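You operate a simulated robot arm through the tools that you are given. There is no shell and no other tool. Be economical: measure what you need, move in short steps, check, and stop when the job is done.

The job below is to be done with a simulated two-armed robot. You get a single attempt, and the scene is never put back.

## Task
Put the orange filter on the table top between the blocks away on the top of the grey steel table. Then take the small carton marked "feet" from the table top next to the stand and leave it on the table top between the blocks. Then take the grey bracket and leave it on the shelf of the blue-legged table. Then take the blue cloth from the shelf of the blue-legged table and put it on the middle shelf of the small rack. Then put the yellow clamp on the shelf of the blue-legged table away in the twenty-seven bin. Then put the green block in the grey crate under the table with the long grey block. Do these in the order given. Set down upright: orange filter.

It is judged by the outcome, as a careful person would: the job done as asked, and still so three seconds after it is handed in. It fails if anything else is knocked over, pushed out of place, dropped, spilled or broken. Flat cloth is picked up by pressing the open fingertips on it (5 to 10 N) and closing them slowly along it; thin cloth reads only 2 to 8 mm in the jaws.

## Robot
Two 7-joint arms with fingered hands on one trunk, on a base that drives. Base frame: it is fixed to the floor where the robot stands at the start and does not move with it; the origin is under the middle of the robot, x ahead of it, y to its left, z up; the surface under the hand at the start is at about z = 760. Lengths are in mm, angles in rad, forces in N, time in s.
The left shoulder is at the start at [60, 126, 1055], the right one opposite. With the tool pointing down near the work surface each hand reaches from about 380 to 720 mm from the robot's upright axis, wherever it stands, measured 20 degrees to its own side. Places, roughly: blue cloth (8x11x3 cm) [-1200, 3700, 400]; green block (4x9x4 cm) [10900, 5100, 900]; grey bracket (9x5x5 cm) [-1700, 5400, 500]; grey crate under the table with the long grey bloc [11300, 5300, 200]; middle shelf of the small rack [-1600, 5200, 900]; orange filter [500, 0, 750]; shelf of the blue-legged table [-1100, 3800, 400]; small carton [-1250, -500, 750]; table top between the blocks [700, 0, 800]; top of the grey steel table [-1100, -4800, 800]; twenty-seven bin (23x18 cm) [11820, -4960, 920]; yellow clamp (7x6x2 cm) [-1100, 3600, 400]. Payload 2.5 kg a hand.
The TCP of each hand is the grasp point between the finger pads, 30 mm short of the fingertips. In the tool frame z runs along the fingers and y along their closing line. Largest opening 104 mm; the body of the gripper starts 35 mm behind the TCP. The gripper is a hand of 5 fingers: y runs from the thumb to the fingers, the wrist lies at [-15, -104, -178] in the tool frame, and closing takes about 1.5 s.
Orientation is that of the tool frame in the base frame, as [roll, pitch, yaw] about the fixed x, y, z axes, in that order (R = Rz(yaw) Ry(pitch) Rx(roll)). With the fingers straight down and the wrist toward the robot, the tool's x, y and z point along [0, 1, 0], [1, 0, 0] and [0, 0, -1] of the base frame.

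## Interface
- The arms move only by the tool step_arm. It takes "left_commands", "right_commands" or both (then of equal length, played together; a hand with none holds still); each is a list of rows, each an object of numbers (a shift or turn left out is 0, a gripper value left out holds the last): "tx", "ty", "tz": the shift along the tool's x, y, z in m; "wx", "wy", "wz": the turn, a rotation vector about the tool's x, y, z in rad; "jaw": the gripper command, from -1 (fully open) to 1 (shut), values between in proportion. In form: [{"tx": .., "ty": .., "tz": .., "wx": .., "wy": .., "wz": .., "jaw": ..}, ...]. A call has 1 to 20 rows; each row shifts and turns the commanded pose from where the row before left it, along the tool's axes as they then stand. Each row takes 0.2 s and may step no farther than 50 mm and 0.15 rad from the row before; otherwise, or with a gripper value out of range, the whole call is refused. A pose out of reach is approached as far as the arm can. The call stops where the force on the tool passes 40 N (or 10 N more than at its start, if that is more) or the arm is blocked; 0.2 s more then pass. The fingers move at their own pace (about 153 mm/s each) and stop on an object; they squeeze with about 22 N. The grip force told is the motor's: it shows also when the fingers shut on nothing. Time passes only in rows, and 0.2 s behind the last, so rows that do not move let the fingers close. It gives the time, the measured TCP pose, the force on the tool (base axes), the opening and the grip force at its end, in the units of the frame above (readings bear some noise), with the torque about the TCP (base axes, N m) and any sound that the robot's microphone picked up.
- Cameras (640 x 400 px; columns grow to the right, rows downward): "scene" is now at [127.6, 0.8, 1259.3]; the picture's right is [0.02, -1.00, 0.00], its down [-0.59, -0.01, -0.81] and it looks along [0.81, 0.02, -0.59] (base axes); focal length 264 px, centre (320, 200). "left" rides on the left gripper at [-80, -78, -141] in its tool frame; the picture's right is [-0.78, -0.30, 0.56], its down [0.53, -0.78, 0.33] and it looks along [0.33, 0.56, 0.76] (tool axes); focal length 247 px, centre (320, 200). "right" rides on the right gripper at [80, -78, -141] in its tool frame; the picture's right is [-0.78, 0.30, -0.56], its down [-0.53, -0.78, 0.33] and it looks along [-0.33, 0.56, 0.76] (tool axes); focal length 247 px, centre (320, 200). There is no depth. A picture from a camera that has moved, and an enlarged one, comes with that camera's place and axes in the base frame and with its lens.
- capture(camera): a new picture of that camera. It takes no simulated time.
- move_column(by): slides the trunk up (or, below 0, down) by that many mm; the arms and the scene camera ride with it, the base frame stays. It gives what a move gives, with no picture.
- steer(legs): drives the robot by 1 to 6 legs, each [ahead, left, turn to the left] in mm, mm and rad, along the robot's own axes; the way and the turn of a leg run together, so that a leg with both is an arc; at most 1500 mm and 3.142 rad a leg. The arms and the cameras ride along, it lands a little off, and it stops where it bumps. It gives what a move gives.
- set_grasp(shape, hand): the hand has 5 fingers and takes this shape, open, in about a second: jaw (thumb against the fingers, like two jaws); tri (thumb and two fingers); tip (a fingertip pinch); poke (one finger out to press); point (the index stretched); flat (the hand flat); cup (the hand cupped); fist (a fist). The gripper value then closes the fingers along that shape, each until it touches; the sizes above hold for jaw. It gives what a move gives, with no picture.
- aim_head(pan, tilt): turns the head with the scene camera to pan (to the left, within 1.501 rad either way) and tilt (down, from -0.506 to 1.204), counted from straight ahead of the robot. It gives what a move gives.
- enlarge(camera, box): a new picture of the part [left, top, right, bottom] of that camera's present view, enlarged. It takes no simulated time.
- finish_job(): hands the job in; it is judged then, once.

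Go step by step. Nothing tells you exact positions but the pictures and the camera data: compare them with the known pose of the tool, close in by small moves and look again before you grip or let go. The budget is 186 turns and 158 pictures, counting those below and the enlarged ones. Unless the task says otherwise, let go and move clear before handing in.

The tools are called by a JSON object that holds its "name" and its "arguments". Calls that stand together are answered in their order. step_arm: Moves the arms, as the interface text tells. Its arguments: {"type":"object","properties":{"left_commands":{"type":"array","items":{"type":"object","properties":{"tx":{"type":"number"},"ty":{"type":"number"},"tz":{"type":"number"},"wx":{"type":"number"},"wy":{"type":"number"},"wz":{"type":"number"},"jaw":{"type":"number"}}}},"right_commands":{"type":"array","items":{"type":"object","properties":{"tx":{"type":"number"},"ty":{"type":"number"},"tz":{"type":"number"},"wx":{"type":"number"},"wy":{"type":"number"},"wz":{"type":"number"},"jaw":{"type":"number"}}}}},"required":[]} The other tools are called the same way: move_column (by) slides the trunk up or down; set_grasp (shape, hand) gives the hand a shape; steer (legs) drives the base; aim_head (pan, tilt) turns the head that bears the scene camera; capture (camera) takes a picture; enlarge (camera, box) takes an enlarged picture of a part of a camera's view; finish_job () hands the job in.

At the start:

```text
t: 0.0
left_tcp_pos: [448.1, 278.2, 1111.0]
left_tool_rot: [-3.141, -0.001, 1.57]
left_force: [-0.4, 0.4, 1.8]
left_wrist_torque: [0.04, 0.0, -0.03]
left_opening: 103.9
left_gripper_force: 0.1
left_shape: jaw
right_tcp_pos: [527.0, -72.2, 1097.2]
right_tool_rot: [-3.141, 0.0, 1.572]
right_force: [0.7, 0.1, 0.2]
right_wrist_torque: [-0.02, 0.03, 0.05]
right_opening: 103.4
right_gripper_force: 0.1
right_shape: jaw
trunk travel left (down, up): [-450.0, 490.0]
robot x, y, heading: [0.8, 1.6, -0.001]
head pan, tilt: [0.021, 0.634]
```

scene: 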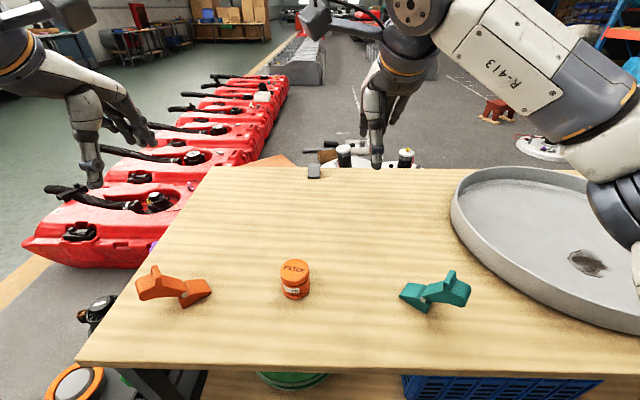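
right: 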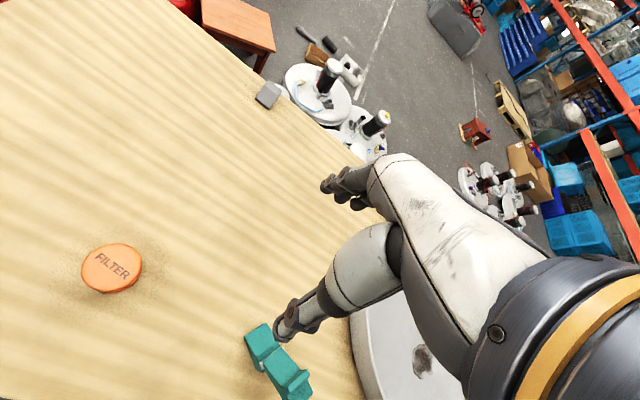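
left: 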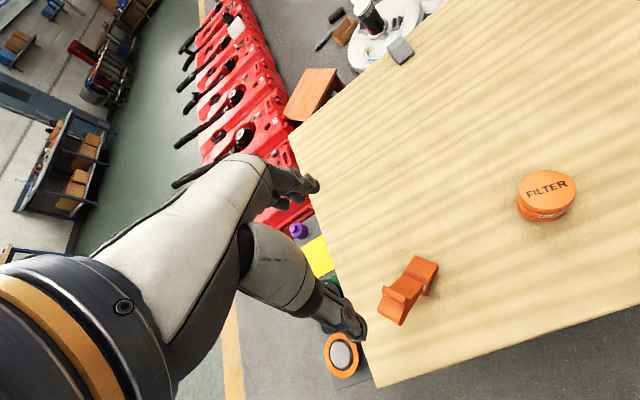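

I see the filter on the table at about [485, 64, 785], between the orange and teal blocks. I'll look closer at it and bring the left hand above it.

{"name": "enlarge", "arguments": {"camera": "scene", "box": [220, 220, 380, 320]}}

{"name": "step_arm", "arguments": {"left_commands": [{"tx": -0.043, "ty": 0.008}, {"tx": -0.043, "ty": 0.008}, {"tx": -0.043, "ty": 0.007}, {"tx": -0.043, "ty": 0.007}, {"tx": -0.042, "ty": 0.007}, {"tz": 0.05}, {"tz": 0.05}, {"tz": 0.05}]}}

{"name": "capture", "arguments": {"camera": "left"}}

{"name": "capture", "arguments": {"camera": "scene"}}

```text
4.00 times, centred on (300, 270) of scene
camera zoom: at [127.6, 0.8, 1259.3], right [0.02, -1.0, 0.0], down [-0.59, -0.01, -0.81], along [0.81, 0.02, -0.59], focal length 1057 px, centre (400, -80)
```

zoom: 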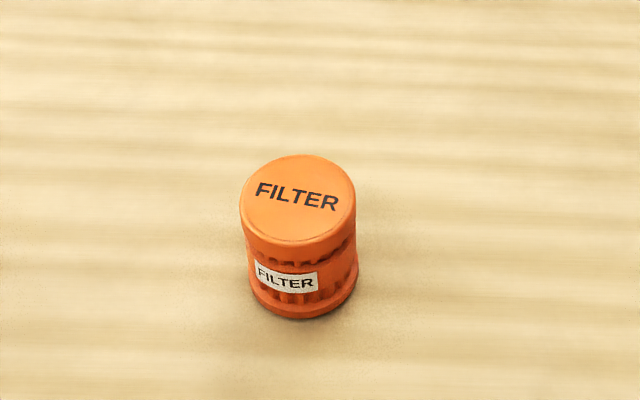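

```text
t: 1.8
left_tcp_pos: [486.3, 65.1, 961.0]
left_tool_rot: [3.141, 0.004, 1.57]
left_force: [0.8, 1.0, 0.2]
left_wrist_torque: [-0.01, 0.01, 0.04]
left_opening: 103.8
left_gripper_force: 0.1
left_shape: jaw
right_tcp_pos: [526.0, -71.6, 1097.8]
right_tool_rot: [3.14, 0.002, 1.57]
right_force: [0.1, 0.7, -1.2]
right_wrist_torque: [-0.03, -0.02, -0.02]
right_opening: 103.6
right_gripper_force: 0.1
right_shape: jaw
trunk travel left (down, up): [-450.0, 490.0]
robot x, y, heading: [5.7, -1.3, 0.006]
head pan, tilt: [0.021, 0.634]
```

```text
153 pictures are left
camera left: at [410.5, -15.2, 1104.2], right [-0.29, -0.78, -0.56], down [-0.78, 0.53, -0.33], along [0.56, 0.33, -0.76], focal length 247 px, centre (320, 200)
```

left: 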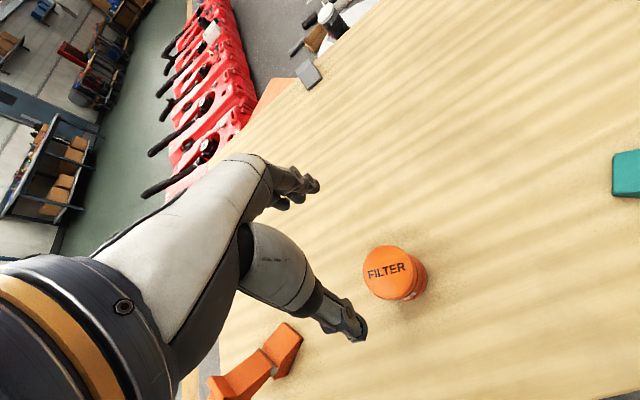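

```text
152 pictures are left
camera scene: at [127.7, 0.8, 1259.3], right [0.02, -1.0, 0.0], down [-0.59, -0.01, -0.81], along [0.81, 0.02, -0.59], focal length 264 px, centre (320, 200)
```

scene: 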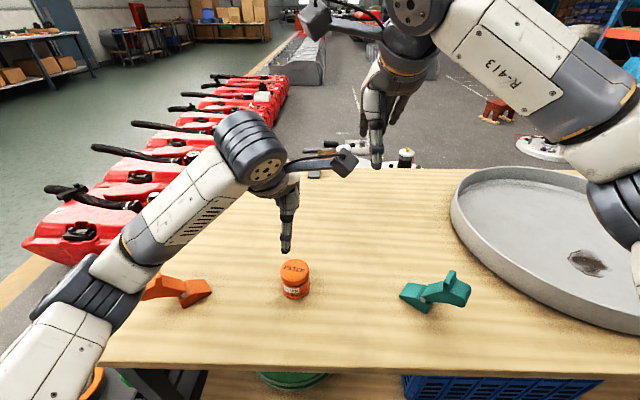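

The filter's centre is at about [487, 63] with a 62 mm width and a top near z 815. I'll descend around it to z≈797 and look before gripping.

{"name": "step_arm", "arguments": {"left_commands": [{"tz": 0.04}, {"tz": 0.04}, {"tz": 0.03}, {"tz": 0.03}, {"tz": 0.024}, {}]}}

{"name": "capture", "arguments": {"camera": "left"}}

{"name": "enlarge", "arguments": {"camera": "scene", "box": [200, 200, 400, 325]}}

```text
t: 3.2
left_tcp_pos: [487.2, 64.3, 794.6]
left_tool_rot: [3.141, -0.001, 1.57]
left_force: [1.0, 0.6, -0.2]
left_wrist_torque: [0.01, 0.04, -0.02]
left_opening: 103.9
left_gripper_force: 0.0
left_shape: jaw
right_tcp_pos: [526.1, -72.3, 1098.0]
right_tool_rot: [-3.141, 0.0, 1.573]
right_force: [0.1, 0.3, 0.2]
right_wrist_torque: [-0.01, -0.02, 0.0]
right_opening: 103.7
right_gripper_force: 0.1
right_shape: jaw
trunk travel left (down, up): [-450.0, 490.0]
robot x, y, heading: [1.9, 2.8, 0.002]
head pan, tilt: [0.021, 0.634]
```

```text
151 pictures are left
camera left: at [410.8, -16.4, 936.3], right [-0.3, -0.78, -0.56], down [-0.78, 0.53, -0.33], along [0.56, 0.33, -0.76], focal length 247 px, centre (320, 200)
```

left: 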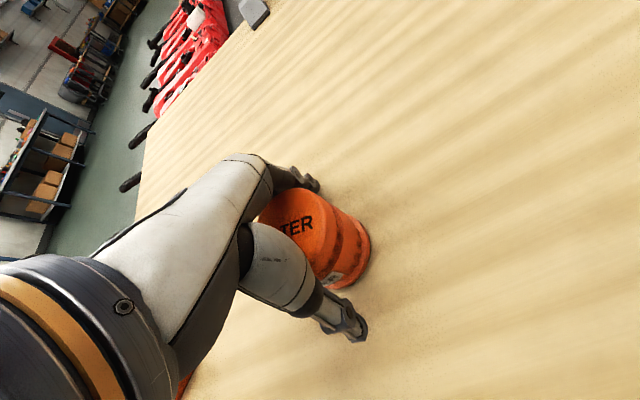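

```text
3.20 times, centred on (300, 262) of scene
camera zoom: at [127.6, 0.8, 1259.3], right [0.02, -1.0, 0.0], down [-0.59, -0.01, -0.81], along [0.81, 0.02, -0.59], focal length 846 px, centre (384, 0)
```

zoom: 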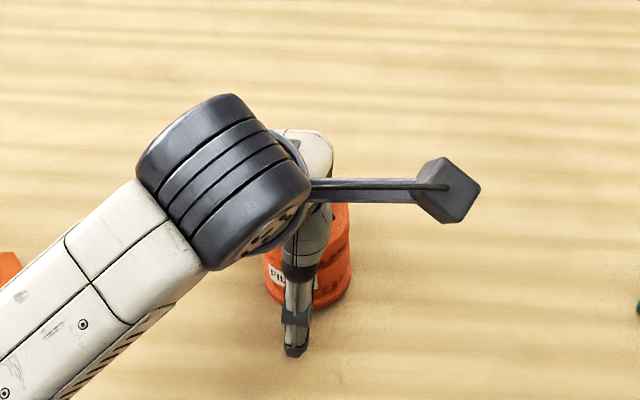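

The filter sits between thumb and fingers. I'll close gently and lift.

{"name": "step_arm", "arguments": {"left_commands": [{"jaw": 0.0}, {"jaw": 0.4}, {"jaw": 1}, {"jaw": 1}, {}, {}, {}, {}]}}

{"name": "step_arm", "arguments": {"left_commands": [{"tz": -0.02}, {"tz": -0.04}, {"tz": -0.04}, {"tz": -0.05}, {"tz": -0.05}]}}

{"name": "capture", "arguments": {"camera": "left"}}

{"name": "aim_head", "arguments": {"pan": -1.5, "tilt": 0.35}}

{"name": "capture", "arguments": {"camera": "scene"}}

```text
t: 5.0
left_tcp_pos: [487.9, 64.8, 793.8]
left_tool_rot: [-3.14, 0.0, 1.57]
left_force: [-0.6, 0.3, 0.4]
left_wrist_torque: [0.0, 0.02, 0.01]
left_opening: 51.6
left_gripper_force: 22.3
left_shape: jaw
right_tcp_pos: [525.9, -71.7, 1098.4]
right_tool_rot: [-3.14, -0.001, 1.571]
right_force: [0.3, -0.4, -0.7]
right_wrist_torque: [0.0, 0.01, 0.0]
right_opening: 103.7
right_gripper_force: 0.1
right_shape: jaw
trunk travel left (down, up): [-450.0, 490.0]
robot x, y, heading: [0.2, 0.5, -0.001]
head pan, tilt: [0.021, 0.634]
```

```text
t: 6.2
left_tcp_pos: [487.2, 64.1, 995.6]
left_tool_rot: [-3.139, 0.0, 1.571]
left_force: [0.9, 0.3, -1.1]
left_wrist_torque: [-0.03, 0.0, -0.02]
left_opening: 51.5
left_gripper_force: 21.8
left_shape: jaw
right_tcp_pos: [526.8, -72.7, 1097.5]
right_tool_rot: [3.141, 0.0, 1.571]
right_force: [0.2, 1.0, 0.3]
right_wrist_torque: [-0.02, -0.01, 0.0]
right_opening: 103.5
right_gripper_force: 0.1
right_shape: jaw
trunk travel left (down, up): [-450.0, 490.0]
robot x, y, heading: [-0.5, -2.0, -0.003]
head pan, tilt: [0.021, 0.634]
```

```text
149 pictures are left
camera left: at [410.8, -16.4, 1137.5], right [-0.3, -0.78, -0.56], down [-0.78, 0.54, -0.33], along [0.55, 0.33, -0.76], focal length 247 px, centre (320, 200)
```

left: 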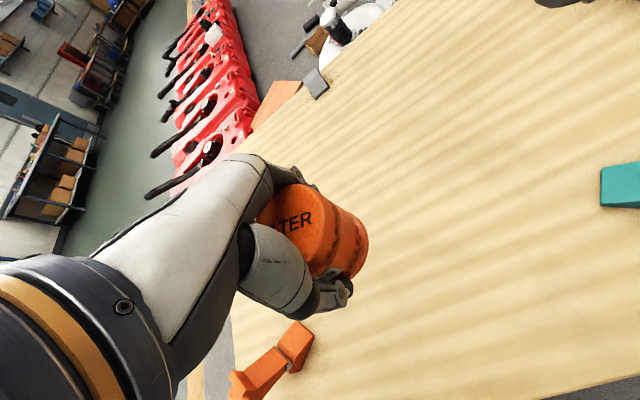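

```text
t: 7.8
left_tcp_pos: [487.2, 64.7, 994.6]
left_tool_rot: [-3.14, 0.001, 1.569]
left_force: [-0.4, -0.1, -0.7]
left_wrist_torque: [0.01, 0.03, -0.02]
left_opening: 51.1
left_gripper_force: 21.8
left_shape: jaw
right_tcp_pos: [527.6, -72.2, 1097.6]
right_tool_rot: [3.141, 0.0, 1.571]
right_force: [-0.7, 0.2, 0.1]
right_wrist_torque: [0.03, 0.0, 0.0]
right_opening: 103.6
right_gripper_force: 0.1
right_shape: jaw
trunk travel left (down, up): [-450.0, 490.0]
robot x, y, heading: [1.1, -2.7, -0.005]
head pan, tilt: [-1.499, 0.351]
```

```text
148 pictures are left
camera scene: at [47.1, -94.0, 1284.9], right [-1.0, -0.07, 0.0], down [-0.02, 0.34, -0.94], along [0.07, -0.94, -0.34], focal length 264 px, centre (320, 200)
```

scene: 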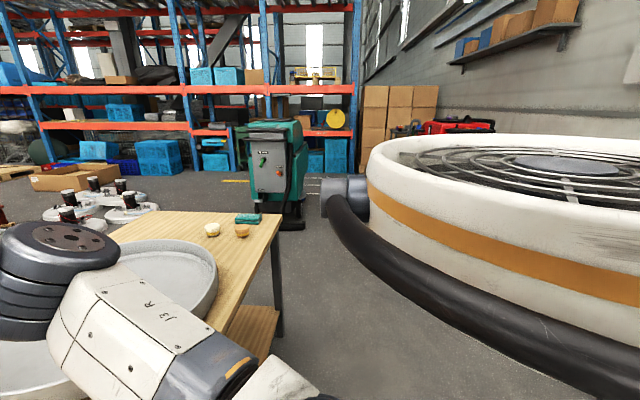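

The filter is held securely. Now I look around to find a driving route.

{"name": "aim_head", "arguments": {"pan": 1.5, "tilt": 0.35}}

{"name": "capture", "arguments": {"camera": "scene"}}

```text
t: 10.4
left_tcp_pos: [488.9, 65.2, 995.2]
left_tool_rot: [-3.141, -0.001, 1.571]
left_force: [-1.1, 0.5, -0.1]
left_wrist_torque: [-0.03, 0.01, -0.01]
left_opening: 51.4
left_gripper_force: 22.3
left_shape: jaw
right_tcp_pos: [526.0, -71.6, 1098.3]
right_tool_rot: [3.141, 0.0, 1.57]
right_force: [0.0, -0.3, 0.1]
right_wrist_torque: [0.01, -0.01, 0.01]
right_opening: 103.4
right_gripper_force: 0.2
right_shape: jaw
trunk travel left (down, up): [-450.0, 490.0]
robot x, y, heading: [1.1, 0.1, -0.001]
head pan, tilt: [1.499, 0.351]
```

```text
147 pictures are left
camera scene: at [47.0, 91.8, 1284.9], right [1.0, -0.07, 0.0], down [-0.02, -0.34, -0.94], along [0.07, 0.94, -0.34], focal length 264 px, centre (320, 200)
```

scene: 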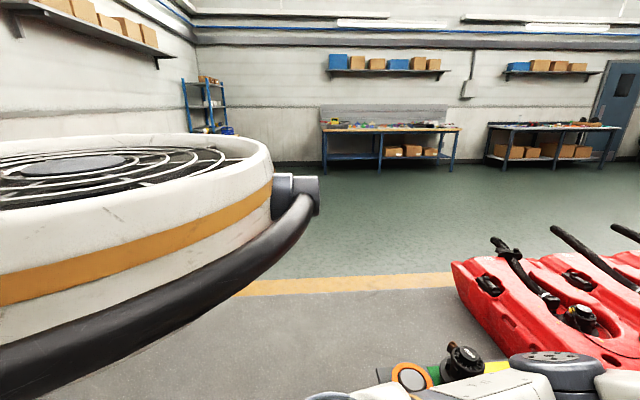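

There is a large round machine behind me. I back off a little, turn left, and look behind.

{"name": "steer", "arguments": {"legs": [[-200, 0, 0], [0, 0, 1.57]]}}

{"name": "capture", "arguments": {"camera": "scene"}}

```text
t: 15.8
left_tcp_pos: [-269.1, 487.3, 996.0]
left_tool_rot: [-3.141, 0.0, -3.136]
left_force: [0.5, -0.5, -0.8]
left_wrist_torque: [0.01, -0.03, -0.01]
left_opening: 50.9
left_gripper_force: 22.2
left_shape: jaw
right_tcp_pos: [-132.6, 527.4, 1099.7]
right_tool_rot: [-3.141, -0.001, -3.136]
right_force: [-0.1, -0.5, -0.7]
right_wrist_torque: [-0.02, 0.01, 0.02]
right_opening: 103.7
right_gripper_force: 0.0
right_shape: jaw
trunk travel left (down, up): [-450.0, 490.0]
robot x, y, heading: [-203.3, 0.0, 1.573]
head pan, tilt: [1.499, 0.351]
```

```text
146 pictures are left
camera scene: at [-294.6, 45.0, 1284.9], right [0.07, 1.0, 0.0], down [0.34, -0.02, -0.94], along [-0.94, 0.06, -0.34], focal length 264 px, centre (320, 200)
```

scene: 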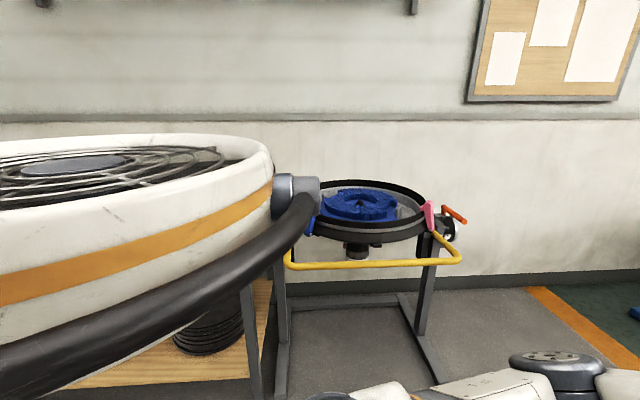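

The "fan" is part of my own body, rotating with the view. I'll turn on to face -x and look with the head straight and tilted.

{"name": "steer", "arguments": {"legs": [[0, 0, 1.57]]}}

{"name": "aim_head", "arguments": {"pan": 0.0, "tilt": 0.45}}

{"name": "capture", "arguments": {"camera": "scene"}}

{"name": "aim_head", "arguments": {"pan": 1.2, "tilt": 0.3}}

{"name": "capture", "arguments": {"camera": "scene"}}

```text
t: 20.0
left_tcp_pos: [-690.1, -52.2, 995.8]
left_tool_rot: [-3.14, 0.0, -1.594]
left_force: [0.0, -0.3, -0.3]
left_wrist_torque: [0.01, 0.03, -0.01]
left_opening: 50.6
left_gripper_force: 22.1
left_shape: jaw
right_tcp_pos: [-726.1, 85.9, 1097.9]
right_tool_rot: [3.141, -0.001, -1.596]
right_force: [-0.1, 0.3, 0.3]
right_wrist_torque: [0.02, -0.01, -0.03]
right_opening: 103.8
right_gripper_force: 0.1
right_shape: jaw
trunk travel left (down, up): [-450.0, 490.0]
robot x, y, heading: [-201.3, 2.7, 3.12]
head pan, tilt: [1.499, 0.351]
```

```text
t: 21.6
left_tcp_pos: [-690.5, -52.7, 996.3]
left_tool_rot: [3.142, 0.0, -1.594]
left_force: [0.9, -1.1, 0.0]
left_wrist_torque: [-0.02, 0.0, -0.02]
left_opening: 50.4
left_gripper_force: 21.8
left_shape: jaw
right_tcp_pos: [-726.5, 85.1, 1098.4]
right_tool_rot: [-3.14, 0.002, -1.596]
right_force: [0.5, 0.9, -0.8]
right_wrist_torque: [0.0, -0.01, 0.02]
right_opening: 103.6
right_gripper_force: 0.1
right_shape: jaw
trunk travel left (down, up): [-450.0, 490.0]
robot x, y, heading: [-199.4, -2.0, 3.115]
head pan, tilt: [0.0, 0.45]
```

```text
145 pictures are left
camera scene: at [-333.3, 2.1, 1275.7], right [0.02, 1.0, 0.0], down [0.44, -0.01, -0.9], along [-0.9, 0.02, -0.44], focal length 264 px, centre (320, 200)
```

scene: 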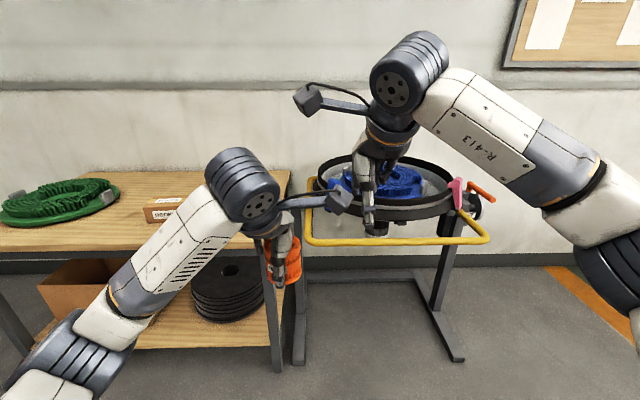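

```text
t: 23.0
left_tcp_pos: [-691.4, -52.2, 996.3]
left_tool_rot: [-3.141, 0.001, -1.595]
left_force: [-0.2, -0.5, 0.0]
left_wrist_torque: [0.02, -0.03, 0.02]
left_opening: 50.6
left_gripper_force: 22.5
left_shape: jaw
right_tcp_pos: [-726.3, 84.8, 1098.2]
right_tool_rot: [3.14, 0.0, -1.595]
right_force: [-0.5, 0.2, -0.1]
right_wrist_torque: [-0.02, 0.01, 0.03]
right_opening: 103.5
right_gripper_force: 0.0
right_shape: jaw
trunk travel left (down, up): [-450.0, 490.0]
robot x, y, heading: [-197.4, 0.9, 3.121]
head pan, tilt: [1.201, 0.3]
```

```text
144 pictures are left
camera scene: at [-277.4, -86.3, 1289.7], right [-0.92, 0.39, 0.0], down [0.11, 0.27, -0.96], along [-0.37, -0.88, -0.3], focal length 264 px, centre (320, 200)
```

scene: 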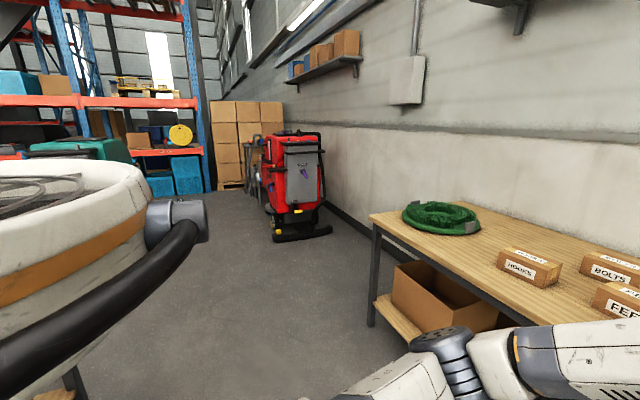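

I face the carton table and the stand. The grey steel table must lie beyond the red machine toward -y; I'll turn left and drive down the aisle, then look.

{"name": "steer", "arguments": {"legs": [[0, 0, 1.59], [1400, 0, 0]]}}

{"name": "aim_head", "arguments": {"pan": 0.0, "tilt": 0.2}}

{"name": "capture", "arguments": {"camera": "scene"}}

```text
t: 33.8
left_tcp_pos: [-96.7, -1858.2, 996.1]
left_tool_rot: [3.141, -0.001, 0.024]
left_force: [0.1, -0.2, -0.8]
left_wrist_torque: [0.03, -0.02, 0.01]
left_opening: 50.2
left_gripper_force: 21.9
left_shape: jaw
right_tcp_pos: [-231.1, -1900.1, 1098.1]
right_tool_rot: [-3.141, 0.001, 0.025]
right_force: [0.0, 0.0, -0.6]
right_wrist_torque: [0.0, 0.01, -0.02]
right_opening: 103.4
right_gripper_force: 0.0
right_shape: jaw
trunk travel left (down, up): [-450.0, 490.0]
robot x, y, heading: [-172.8, -1365.7, -1.545]
head pan, tilt: [1.201, 0.3]
```

```text
t: 35.2
left_tcp_pos: [-95.8, -1857.5, 996.1]
left_tool_rot: [3.141, -0.001, 0.024]
left_force: [-0.2, -0.3, 0.2]
left_wrist_torque: [0.05, -0.02, 0.01]
left_opening: 50.4
left_gripper_force: 21.3
left_shape: jaw
right_tcp_pos: [-231.0, -1899.1, 1099.1]
right_tool_rot: [3.141, -0.001, 0.025]
right_force: [-0.5, 0.4, 0.1]
right_wrist_torque: [0.02, 0.01, -0.02]
right_opening: 103.7
right_gripper_force: 0.0
right_shape: jaw
trunk travel left (down, up): [-450.0, 490.0]
robot x, y, heading: [-173.0, -1372.3, -1.545]
head pan, tilt: [0.0, 0.201]
```

```text
143 pictures are left
camera scene: at [-168.4, -1505.5, 1298.9], right [-1.0, -0.02, 0.0], down [0.0, 0.2, -0.98], along [0.02, -0.98, -0.2], focal length 264 px, centre (320, 200)
```

scene: 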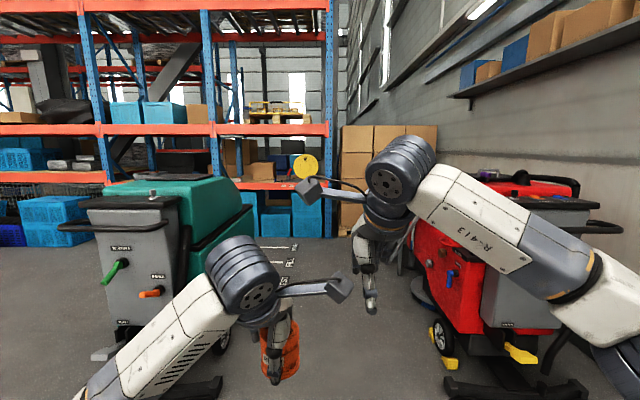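

The gap between the teal and red machines is centred near x=-210. I'll drive through it and look right.

{"name": "steer", "arguments": {"legs": [[0, 0, -0.026], [1500, -30, 0]]}}

{"name": "aim_head", "arguments": {"pan": -0.6, "tilt": 0.3}}

{"name": "capture", "arguments": {"camera": "scene"}}

```text
refused: leg 2 is longer than a leg can be; nothing moved
```

```text
t: 36.2
left_tcp_pos: [-96.1, -1856.7, 995.6]
left_tool_rot: [3.141, 0.001, 0.024]
left_force: [-0.4, 0.5, -0.7]
left_wrist_torque: [0.04, -0.03, 0.01]
left_opening: 50.2
left_gripper_force: 22.2
left_shape: jaw
right_tcp_pos: [-232.5, -1899.8, 1097.5]
right_tool_rot: [-3.141, -0.001, 0.026]
right_force: [-0.3, 0.7, 0.6]
right_wrist_torque: [-0.01, 0.01, 0.03]
right_opening: 103.5
right_gripper_force: 0.1
right_shape: jaw
trunk travel left (down, up): [-450.0, 490.0]
robot x, y, heading: [-171.3, -1374.5, -1.545]
head pan, tilt: [-0.6, 0.3]
```

```text
142 pictures are left
camera scene: at [-221.5, -1490.7, 1289.7], right [-0.84, 0.54, 0.0], down [0.16, 0.25, -0.96], along [-0.52, -0.8, -0.3], focal length 264 px, centre (320, 200)
```

scene: 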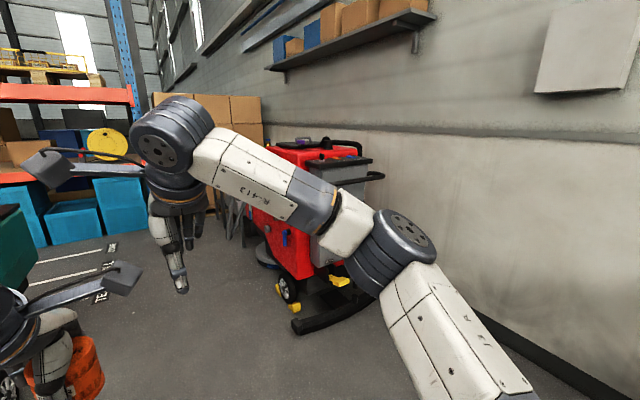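

Retry the drive in legal leg lengths.

{"name": "steer", "arguments": {"legs": [[0, 0, -0.026], [1450, -20, 0]]}}

{"name": "capture", "arguments": {"camera": "scene"}}

```text
t: 43.8
left_tcp_pos: [-120.8, -3328.5, 995.8]
left_tool_rot: [-3.142, 0.001, 0.009]
left_force: [-0.4, -0.9, -1.4]
left_wrist_torque: [0.01, 0.02, -0.01]
left_opening: 50.6
left_gripper_force: 22.2
left_shape: jaw
right_tcp_pos: [-257.2, -3368.2, 1098.8]
right_tool_rot: [3.141, -0.001, 0.007]
right_force: [-0.1, -0.1, 0.3]
right_wrist_torque: [-0.01, -0.02, 0.0]
right_opening: 103.4
right_gripper_force: 0.1
right_shape: jaw
trunk travel left (down, up): [-450.0, 490.0]
robot x, y, heading: [-189.1, -2840.1, -1.567]
head pan, tilt: [-0.6, 0.3]
```

```text
141 pictures are left
camera scene: at [-240.4, -2960.0, 1289.7], right [-0.83, 0.56, 0.0], down [0.17, 0.25, -0.96], along [-0.53, -0.79, -0.3], focal length 264 px, centre (320, 200)
```

scene: 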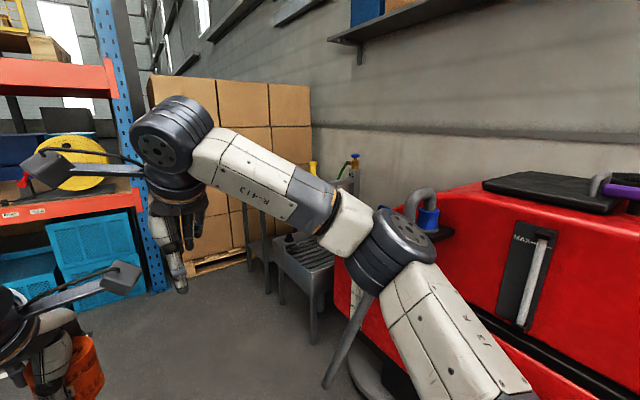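

I see the steel table's legs behind the red machine. I'll drive past the red machine and look again.

{"name": "steer", "arguments": {"legs": [[1050, 0, 0]]}}

{"name": "capture", "arguments": {"camera": "scene"}}

{"name": "aim_head", "arguments": {"pan": -1.1, "tilt": 0.4}}

{"name": "capture", "arguments": {"camera": "scene"}}

```text
t: 49.3
left_tcp_pos: [-124.1, -4396.2, 994.7]
left_tool_rot: [-3.14, 0.0, -0.005]
left_force: [0.1, 0.8, -0.4]
left_wrist_torque: [0.02, -0.01, 0.01]
left_opening: 50.2
left_gripper_force: 21.8
left_shape: jaw
right_tcp_pos: [-260.1, -4434.1, 1098.9]
right_tool_rot: [3.14, 0.001, -0.002]
right_force: [-1.3, 0.5, -0.2]
right_wrist_torque: [-0.03, -0.02, 0.02]
right_opening: 103.6
right_gripper_force: 0.0
right_shape: jaw
trunk travel left (down, up): [-450.0, 490.0]
robot x, y, heading: [-188.2, -3905.9, -1.574]
head pan, tilt: [-0.6, 0.3]
```

```text
140 pictures are left
camera scene: at [-239.8, -4025.8, 1289.6], right [-0.82, 0.57, 0.0], down [0.17, 0.24, -0.96], along [-0.54, -0.79, -0.3], focal length 264 px, centre (320, 200)
```

scene: 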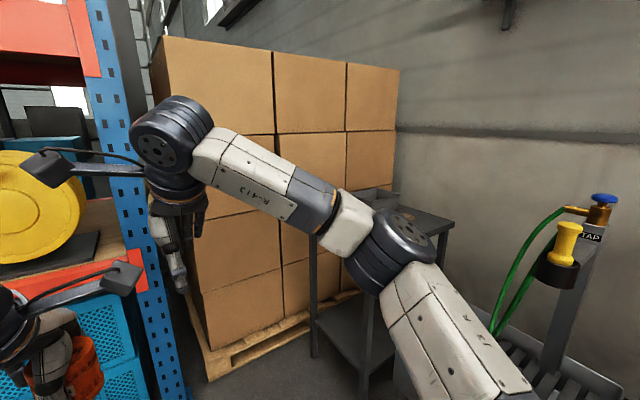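

```text
t: 50.2
left_tcp_pos: [-123.6, -4395.9, 996.2]
left_tool_rot: [3.14, -0.001, -0.004]
left_force: [0.1, 1.1, -0.2]
left_wrist_torque: [-0.02, 0.01, -0.02]
left_opening: 50.5
left_gripper_force: 22.0
left_shape: jaw
right_tcp_pos: [-260.1, -4433.3, 1098.8]
right_tool_rot: [3.14, 0.001, -0.004]
right_force: [0.6, -0.5, -0.2]
right_wrist_torque: [-0.02, -0.02, -0.02]
right_opening: 103.7
right_gripper_force: 0.0
right_shape: jaw
trunk travel left (down, up): [-450.0, 490.0]
robot x, y, heading: [-188.4, -3906.9, -1.571]
head pan, tilt: [-1.1, 0.4]
```

```text
139 pictures are left
camera scene: at [-269.5, -3990.7, 1280.4], right [-0.45, 0.89, 0.0], down [0.35, 0.18, -0.92], along [-0.82, -0.42, -0.39], focal length 264 px, centre (320, 200)
```

scene: 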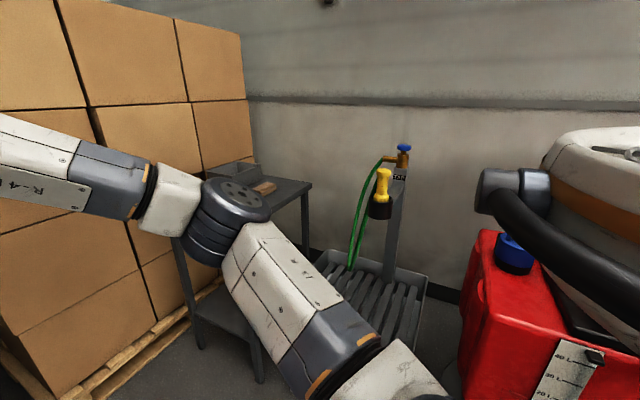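

The steel table spans about x −1467…−860, y −5027…−4663. I'll turn to face it here, strafe along −y, and look before approaching.

{"name": "steer", "arguments": {"legs": [[0, 0, -1.57], [0, 735, 0]]}}

{"name": "aim_head", "arguments": {"pan": 0.2, "tilt": 0.5}}

{"name": "capture", "arguments": {"camera": "scene"}}

```text
t: 58.1
left_tcp_pos: [-665.8, -4715.4, 995.4]
left_tool_rot: [-3.141, -0.001, -1.56]
left_force: [0.3, 0.1, -0.5]
left_wrist_torque: [0.01, 0.02, 0.03]
left_opening: 49.9
left_gripper_force: 22.5
left_shape: jaw
right_tcp_pos: [-707.3, -4578.7, 1098.9]
right_tool_rot: [3.142, 0.001, -1.56]
right_force: [0.4, 0.1, 0.5]
right_wrist_torque: [-0.01, -0.04, 0.0]
right_opening: 103.5
right_gripper_force: 0.0
right_shape: jaw
trunk travel left (down, up): [-450.0, 490.0]
robot x, y, heading: [-175.6, -4639.7, -3.131]
head pan, tilt: [-1.1, 0.4]
```

```text
t: 59.5
left_tcp_pos: [-666.0, -4713.9, 995.1]
left_tool_rot: [-3.141, -0.002, -1.559]
left_force: [0.4, -0.6, -0.3]
left_wrist_torque: [0.03, 0.04, 0.01]
left_opening: 50.2
left_gripper_force: 22.2
left_shape: jaw
right_tcp_pos: [-706.9, -4578.2, 1098.7]
right_tool_rot: [-3.14, 0.001, -1.559]
right_force: [-0.5, -0.3, -0.5]
right_wrist_torque: [0.02, 0.02, 0.02]
right_opening: 103.6
right_gripper_force: 0.0
right_shape: jaw
trunk travel left (down, up): [-450.0, 490.0]
robot x, y, heading: [-174.9, -4643.2, -3.13]
head pan, tilt: [0.201, 0.499]
```

```text
138 pictures are left
camera scene: at [-308.1, -4665.4, 1271.3], right [-0.21, 0.98, 0.0], down [0.47, 0.1, -0.88], along [-0.86, -0.18, -0.48], focal length 264 px, centre (320, 200)
```

scene: 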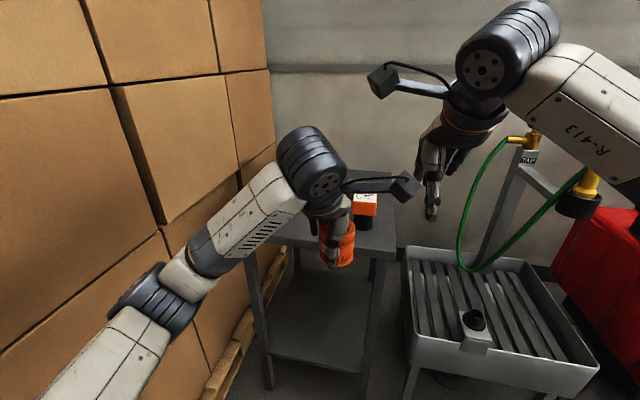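

The path ahead is clear; I advance 280 mm and inspect the table top with the left hand camera.

{"name": "steer", "arguments": {"legs": [[280, 10, 0]]}}

{"name": "capture", "arguments": {"camera": "left"}}

{"name": "capture", "arguments": {"camera": "scene"}}

```text
t: 61.5
left_tcp_pos: [-949.6, -4728.8, 995.5]
left_tool_rot: [-3.141, -0.001, -1.558]
left_force: [0.2, -0.1, -0.3]
left_wrist_torque: [0.0, -0.01, 0.01]
left_opening: 50.1
left_gripper_force: 21.6
left_shape: jaw
right_tcp_pos: [-989.9, -4593.8, 1097.8]
right_tool_rot: [-3.141, 0.0, -1.558]
right_force: [-0.1, 0.0, -0.6]
right_wrist_torque: [0.0, -0.04, -0.01]
right_opening: 103.8
right_gripper_force: 0.0
right_shape: jaw
trunk travel left (down, up): [-450.0, 490.0]
robot x, y, heading: [-463.1, -4658.7, -3.13]
head pan, tilt: [0.201, 0.499]
```

```text
137 pictures are left
camera left: at [-871.5, -4648.0, 1137.5], right [0.29, 0.78, -0.56], down [0.78, -0.53, -0.33], along [-0.55, -0.34, -0.76], focal length 247 px, centre (320, 200)
```

left: 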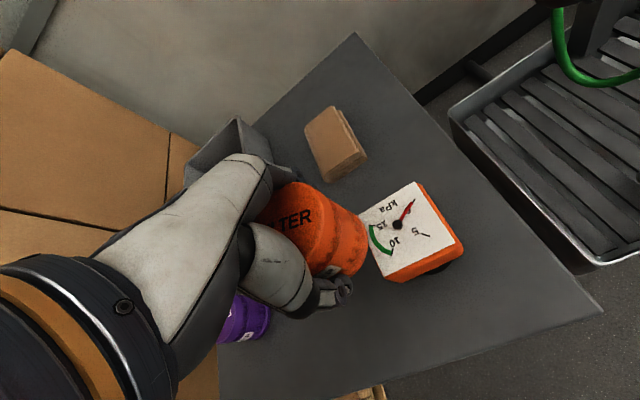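

```text
136 pictures are left
camera scene: at [-591.0, -4679.2, 1271.2], right [-0.21, 0.98, 0.0], down [0.47, 0.1, -0.88], along [-0.86, -0.19, -0.48], focal length 264 px, centre (320, 200)
```

scene: 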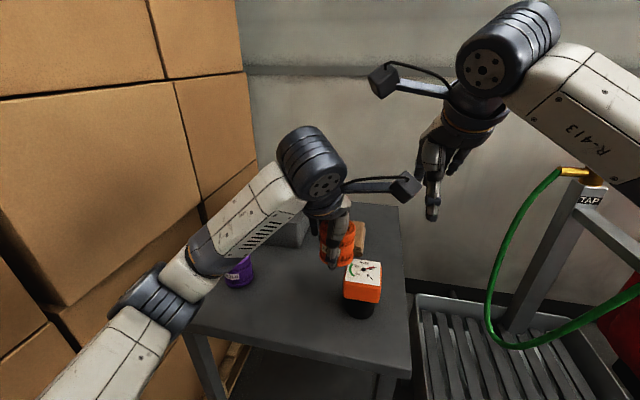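

The table holds a gauge, a pouch, a tray and a purple can; a free spot is near (−950, −4835). I'll move over it and go down partway.

{"name": "step_arm", "arguments": {"left_commands": [{"tx": 0.035}, {"tx": 0.035}, {"tx": 0.036}, {"tz": 0.03}, {"tz": 0.03}, {"tz": 0.03}, {}]}}

{"name": "capture", "arguments": {"camera": "left"}}

{"name": "capture", "arguments": {"camera": "scene"}}

```text
t: 63.1
left_tcp_pos: [-947.3, -4834.4, 906.0]
left_tool_rot: [-3.14, 0.001, -1.558]
left_force: [-0.1, -0.5, -1.2]
left_wrist_torque: [0.01, 0.02, -0.02]
left_opening: 50.0
left_gripper_force: 22.3
left_shape: jaw
right_tcp_pos: [-989.6, -4592.2, 1098.4]
right_tool_rot: [3.14, 0.0, -1.558]
right_force: [-0.2, -0.2, 0.0]
right_wrist_torque: [0.01, 0.01, -0.02]
right_opening: 103.6
right_gripper_force: 0.2
right_shape: jaw
trunk travel left (down, up): [-450.0, 490.0]
robot x, y, heading: [-466.4, -4657.3, -3.132]
head pan, tilt: [0.201, 0.499]
```

```text
135 pictures are left
camera left: at [-868.9, -4754.0, 1046.8], right [0.29, 0.78, -0.56], down [0.78, -0.53, -0.33], along [-0.55, -0.34, -0.76], focal length 247 px, centre (320, 200)
```

left: 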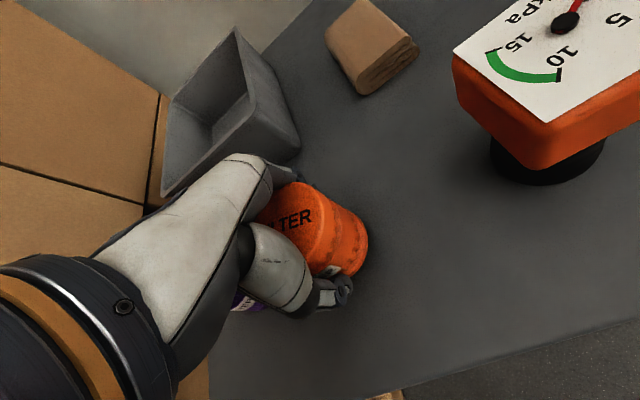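

```text
134 pictures are left
camera scene: at [-590.7, -4679.1, 1271.3], right [-0.21, 0.98, 0.0], down [0.47, 0.1, -0.88], along [-0.86, -0.19, -0.48], focal length 264 px, centre (320, 200)
```

scene: 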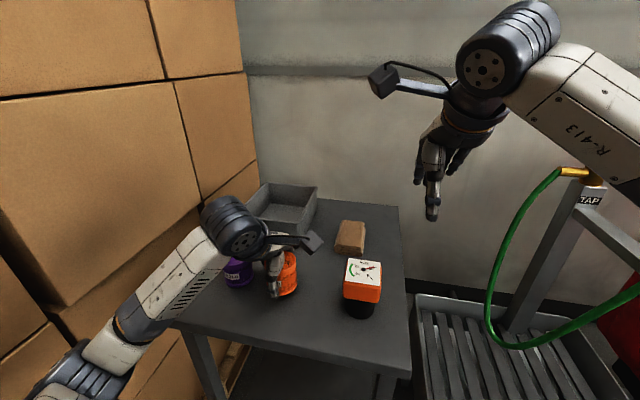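

The spot is clear on all sides. I descend gently, watching for contact.

{"name": "step_arm", "arguments": {"left_commands": [{"tz": 0.01}, {"tz": 0.01}, {"tz": 0.01}, {"tz": 0.006}, {}]}}

{"name": "enlarge", "arguments": {"camera": "scene", "box": [200, 210, 360, 310]}}

```text
t: 64.1
left_tcp_pos: [-950.7, -4836.1, 882.3]
left_tool_rot: [3.106, 0.007, -1.555]
left_force: [3.3, 0.7, 16.3]
left_wrist_torque: [-0.04, -0.35, 0.03]
left_opening: 51.1
left_gripper_force: 22.5
left_shape: jaw
right_tcp_pos: [-987.9, -4592.8, 1099.9]
right_tool_rot: [3.141, 0.0, -1.557]
right_force: [0.9, -0.1, 0.1]
right_wrist_torque: [-0.02, -0.04, 0.01]
right_opening: 103.7
right_gripper_force: 0.1
right_shape: jaw
trunk travel left (down, up): [-450.0, 490.0]
robot x, y, heading: [-459.5, -4657.7, -3.123]
head pan, tilt: [0.201, 0.499]
stopped in row 5 (left hand): the force on the tool passed its limit at 44 N (the readings are from after the stop); the commanded pose is now the measured one
```

```text
4.00 times, centred on (280, 260) of scene
camera zoom: at [-589.7, -4678.8, 1271.4], right [-0.21, 0.98, 0.0], down [0.47, 0.1, -0.88], along [-0.86, -0.19, -0.48], focal length 1057 px, centre (480, -40)
```

zoom: 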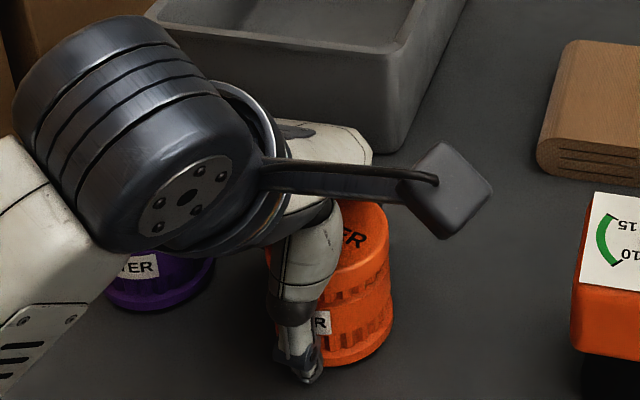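

It touched: the table is at about z 848. I lift a few mm, correct the small tilt and settle it lightly.

{"name": "step_arm", "arguments": {"left_commands": [{"tz": -0.006, "wx": 0.035}, {}, {}]}}

{"name": "step_arm", "arguments": {"left_commands": [{"tz": 0.002}, {}]}}

```text
t: 64.9
left_tcp_pos: [-950.0, -4835.1, 883.5]
left_tool_rot: [-3.129, 0.005, -1.557]
left_force: [-1.3, 0.9, 2.4]
left_wrist_torque: [0.01, 0.1, -0.02]
left_opening: 50.0
left_gripper_force: 21.9
left_shape: jaw
right_tcp_pos: [-988.5, -4592.8, 1097.5]
right_tool_rot: [3.141, 0.0, -1.559]
right_force: [-0.3, 0.4, 0.4]
right_wrist_torque: [0.03, 0.02, 0.03]
right_opening: 103.8
right_gripper_force: 0.1
right_shape: jaw
trunk travel left (down, up): [-450.0, 490.0]
robot x, y, heading: [-460.7, -4657.1, -3.127]
head pan, tilt: [0.201, 0.499]
```

```text
t: 65.5
left_tcp_pos: [-949.8, -4835.0, 883.1]
left_tool_rot: [-3.131, 0.004, -1.555]
left_force: [0.6, -0.3, 6.6]
left_wrist_torque: [-0.01, 0.15, -0.03]
left_opening: 50.3
left_gripper_force: 22.5
left_shape: jaw
right_tcp_pos: [-988.7, -4592.8, 1100.4]
right_tool_rot: [3.14, 0.0, -1.559]
right_force: [1.0, 0.2, 0.1]
right_wrist_torque: [0.04, -0.01, -0.03]
right_opening: 103.6
right_gripper_force: 0.1
right_shape: jaw
trunk travel left (down, up): [-450.0, 490.0]
robot x, y, heading: [-460.9, -4660.4, -3.132]
head pan, tilt: [0.201, 0.499]
```

Light contact. I open slowly.

{"name": "step_arm", "arguments": {"left_commands": [{"jaw": 0.1}, {"jaw": -0.1}, {"jaw": -0.4}, {"jaw": -0.8}, {"jaw": -1}, {"jaw": -1}, {}]}}

{"name": "step_arm", "arguments": {"left_commands": [{"tz": -0.01}, {"tz": -0.02}, {"tz": -0.04}, {"tz": -0.05}, {"tz": -0.05}]}}

{"name": "capture", "arguments": {"camera": "scene"}}

```text
t: 67.1
left_tcp_pos: [-951.2, -4834.5, 882.1]
left_tool_rot: [-3.131, 0.005, -1.558]
left_force: [-0.2, -0.6, -0.4]
left_wrist_torque: [0.01, -0.01, -0.03]
left_opening: 103.7
left_gripper_force: 0.0
left_shape: jaw
right_tcp_pos: [-989.0, -4592.6, 1100.2]
right_tool_rot: [3.139, 0.0, -1.559]
right_force: [0.1, 0.3, -0.9]
right_wrist_torque: [0.0, -0.02, -0.01]
right_opening: 103.6
right_gripper_force: 0.0
right_shape: jaw
trunk travel left (down, up): [-450.0, 490.0]
robot x, y, heading: [-461.0, -4659.3, -3.133]
head pan, tilt: [0.201, 0.499]
```

```text
t: 68.3
left_tcp_pos: [-952.9, -4834.7, 1052.1]
left_tool_rot: [-3.129, 0.004, -1.557]
left_force: [-0.7, -0.5, 0.1]
left_wrist_torque: [0.04, 0.01, -0.02]
left_opening: 103.6
left_gripper_force: 0.0
left_shape: jaw
right_tcp_pos: [-989.2, -4593.0, 1099.3]
right_tool_rot: [3.14, 0.001, -1.558]
right_force: [0.6, 0.6, 0.2]
right_wrist_torque: [0.05, 0.03, -0.03]
right_opening: 103.8
right_gripper_force: 0.0
right_shape: jaw
trunk travel left (down, up): [-450.0, 490.0]
robot x, y, heading: [-461.4, -4659.8, -3.132]
head pan, tilt: [0.201, 0.499]
```

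```text
132 pictures are left
camera scene: at [-590.4, -4678.9, 1271.2], right [-0.21, 0.98, 0.0], down [0.47, 0.1, -0.88], along [-0.86, -0.19, -0.48], focal length 264 px, centre (320, 200)
```

scene: 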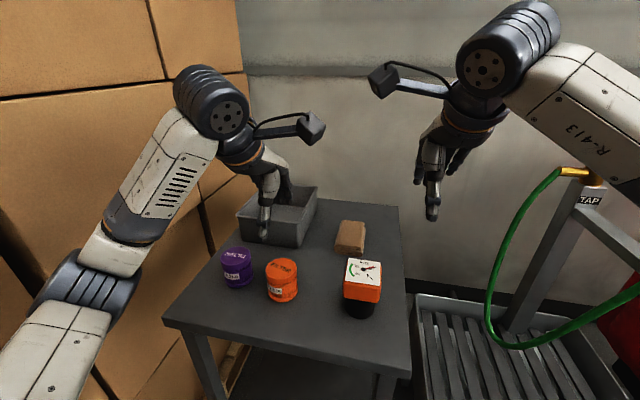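

The orange filter stands upright on the steel table, nothing else moved. Next I back out and strafe (+y) toward the carton table.

{"name": "step_arm", "arguments": {"left_commands": [{"wx": -0.012, "ty": -0.05}, {"ty": -0.05}, {"ty": -0.02}]}}

{"name": "steer", "arguments": {"legs": [[-300, 0, -0.009], [0, -1450, 0], [0, -1400, 0]]}}

```text
t: 69.1
left_tcp_pos: [-831.3, -4834.5, 1051.1]
left_tool_rot: [3.14, 0.004, -1.556]
left_force: [0.3, -0.5, 1.1]
left_wrist_torque: [0.01, -0.01, 0.02]
left_opening: 104.1
left_gripper_force: 0.0
left_shape: jaw
right_tcp_pos: [-989.1, -4592.8, 1098.9]
right_tool_rot: [3.14, 0.0, -1.558]
right_force: [-0.3, 0.4, 0.5]
right_wrist_torque: [-0.04, -0.01, -0.01]
right_opening: 103.7
right_gripper_force: 0.0
right_shape: jaw
trunk travel left (down, up): [-450.0, 490.0]
robot x, y, heading: [-463.3, -4656.6, -3.133]
head pan, tilt: [0.201, 0.499]
```

```text
t: 84.4
left_tcp_pos: [-590.2, -2012.9, 1051.2]
left_tool_rot: [3.14, 0.005, -1.545]
left_force: [-0.4, 0.2, 0.3]
left_wrist_torque: [0.0, 0.0, 0.03]
left_opening: 103.9
left_gripper_force: 0.0
left_shape: jaw
right_tcp_pos: [-750.9, -1773.7, 1098.8]
right_tool_rot: [3.141, 0.0, -1.546]
right_force: [0.7, 0.0, -0.8]
right_wrist_torque: [-0.03, -0.03, 0.04]
right_opening: 103.9
right_gripper_force: 0.2
right_shape: jaw
trunk travel left (down, up): [-450.0, 490.0]
robot x, y, heading: [-225.4, -1835.9, -3.114]
head pan, tilt: [0.201, 0.499]
```

Continue to the carton table and look.

{"name": "steer", "arguments": {"legs": [[0, 0, -0.027], [0, -1450, 0]]}}

{"name": "aim_head", "arguments": {"pan": 0.0, "tilt": 0.5}}

{"name": "capture", "arguments": {"camera": "scene"}}

```text
t: 92.0
left_tcp_pos: [-603.2, -563.2, 1051.0]
left_tool_rot: [3.14, 0.005, -1.552]
left_force: [0.5, 0.0, -1.1]
left_wrist_torque: [0.01, 0.0, 0.01]
left_opening: 103.7
left_gripper_force: 0.1
left_shape: jaw
right_tcp_pos: [-760.9, -322.1, 1097.9]
right_tool_rot: [3.141, 0.0, -1.554]
right_force: [-0.4, 0.7, 0.3]
right_wrist_torque: [-0.02, 0.02, 0.01]
right_opening: 103.9
right_gripper_force: 0.0
right_shape: jaw
trunk travel left (down, up): [-450.0, 490.0]
robot x, y, heading: [-235.7, -386.5, -3.121]
head pan, tilt: [0.201, 0.499]
```

```text
t: 92.7
left_tcp_pos: [-603.6, -562.0, 1050.0]
left_tool_rot: [3.14, 0.005, -1.552]
left_force: [-0.9, 0.5, 0.8]
left_wrist_torque: [0.01, 0.0, 0.0]
left_opening: 103.8
left_gripper_force: 0.1
left_shape: jaw
right_tcp_pos: [-760.4, -321.5, 1099.2]
right_tool_rot: [3.139, -0.001, -1.554]
right_force: [0.6, -0.1, -0.5]
right_wrist_torque: [0.01, -0.01, -0.02]
right_opening: 103.8
right_gripper_force: 0.1
right_shape: jaw
trunk travel left (down, up): [-450.0, 490.0]
robot x, y, heading: [-232.1, -384.1, -3.123]
head pan, tilt: [0.0, 0.499]
```

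```text
131 pictures are left
camera scene: at [-364.2, -388.8, 1271.3], right [-0.02, 1.0, 0.0], down [0.48, 0.01, -0.88], along [-0.88, -0.02, -0.48], focal length 264 px, centre (320, 200)
```

scene: 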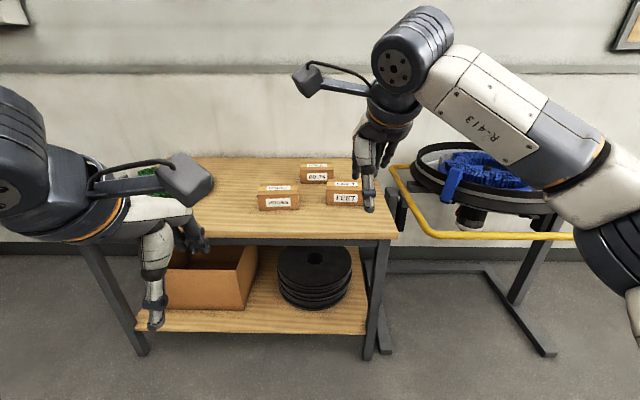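

I see the FEET carton near the table's right end. Zooming in to measure.

{"name": "enlarge", "arguments": {"camera": "scene", "box": [240, 145, 400, 245]}}

```text
4.00 times, centred on (320, 195) of scene
camera zoom: at [-364.2, -388.8, 1271.3], right [-0.02, 1.0, 0.0], down [0.48, 0.01, -0.88], along [-0.88, -0.02, -0.48], focal length 1057 px, centre (320, 220)
```

zoom: 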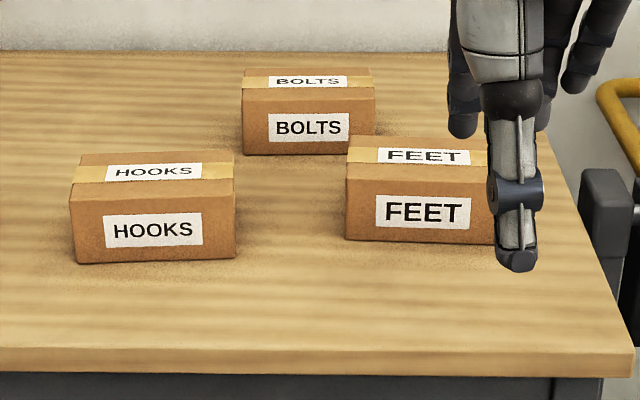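

I'll use the right hand: drive to about (−790, −480), then view the carton with the right hand camera.

{"name": "steer", "arguments": {"legs": [[0, 0, -0.02], [300, 95, 0], [255, 0, 0]]}}

{"name": "capture", "arguments": {"camera": "scene"}}

{"name": "capture", "arguments": {"camera": "right"}}

```text
t: 96.6
left_tcp_pos: [-1156.3, -654.9, 1051.2]
left_tool_rot: [3.141, 0.004, -1.56]
left_force: [-0.4, -0.3, -0.9]
left_wrist_torque: [-0.01, -0.03, 0.0]
left_opening: 103.8
left_gripper_force: 0.1
left_shape: jaw
right_tcp_pos: [-1310.3, -413.3, 1098.5]
right_tool_rot: [3.14, -0.001, -1.564]
right_force: [0.3, -0.1, 0.4]
right_wrist_torque: [-0.05, 0.01, -0.01]
right_opening: 103.7
right_gripper_force: 0.1
right_shape: jaw
trunk travel left (down, up): [-450.0, 490.0]
robot x, y, heading: [-783.4, -481.8, -3.133]
head pan, tilt: [0.0, 0.499]
```

```text
129 pictures are left
camera scene: at [-915.7, -483.4, 1271.2], right [-0.01, 1.0, 0.0], down [0.48, 0.0, -0.88], along [-0.88, -0.01, -0.48], focal length 264 px, centre (320, 200)
```

scene: 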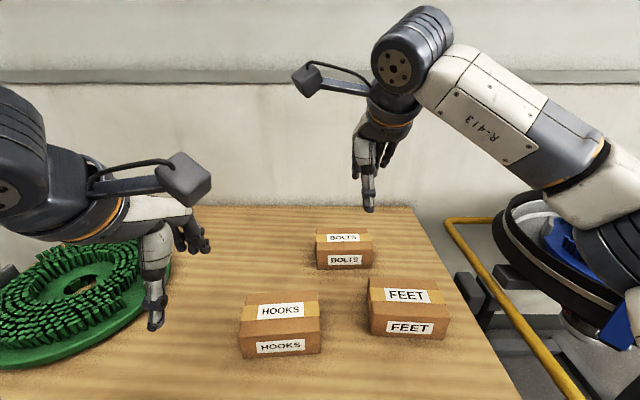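

```text
128 pictures are left
camera right: at [-1234.3, -492.8, 1238.1], right [-0.3, 0.77, 0.56], down [0.77, 0.54, -0.33], along [-0.56, 0.33, -0.76], focal length 247 px, centre (320, 200)
```

right: 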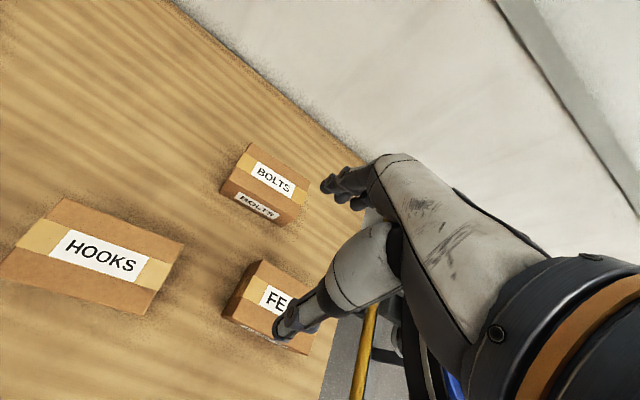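

{"name": "enlarge", "arguments": {"camera": "scene", "box": [340, 260, 480, 347]}}

```text
4.57 times, centred on (410, 304) of scene
camera zoom: at [-915.7, -483.4, 1271.2], right [-0.01, 1.0, 0.0], down [0.48, 0.0, -0.88], along [-0.88, -0.01, -0.48], focal length 1208 px, centre (-91, -273)
```

zoom: 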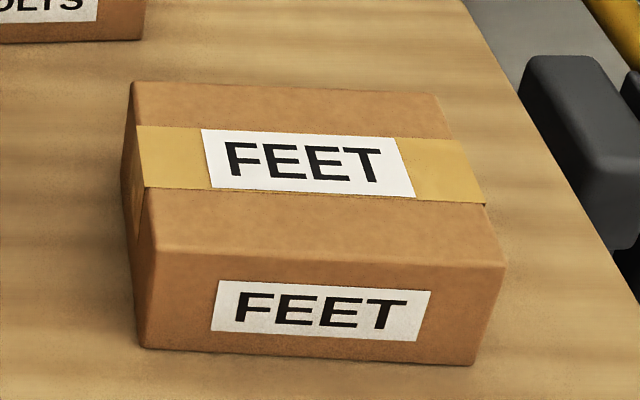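

{"name": "enlarge", "arguments": {"camera": "right", "box": [200, 240, 360, 340]}}

```text
4.00 times, centred on (280, 290) of right
camera zoom: at [-1234.3, -492.8, 1238.1], right [-0.3, 0.77, 0.56], down [0.77, 0.54, -0.33], along [-0.56, 0.33, -0.76], focal length 988 px, centre (480, -160)
```

zoom: 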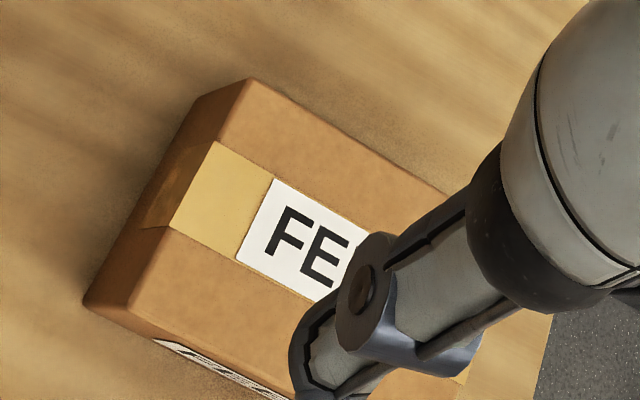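

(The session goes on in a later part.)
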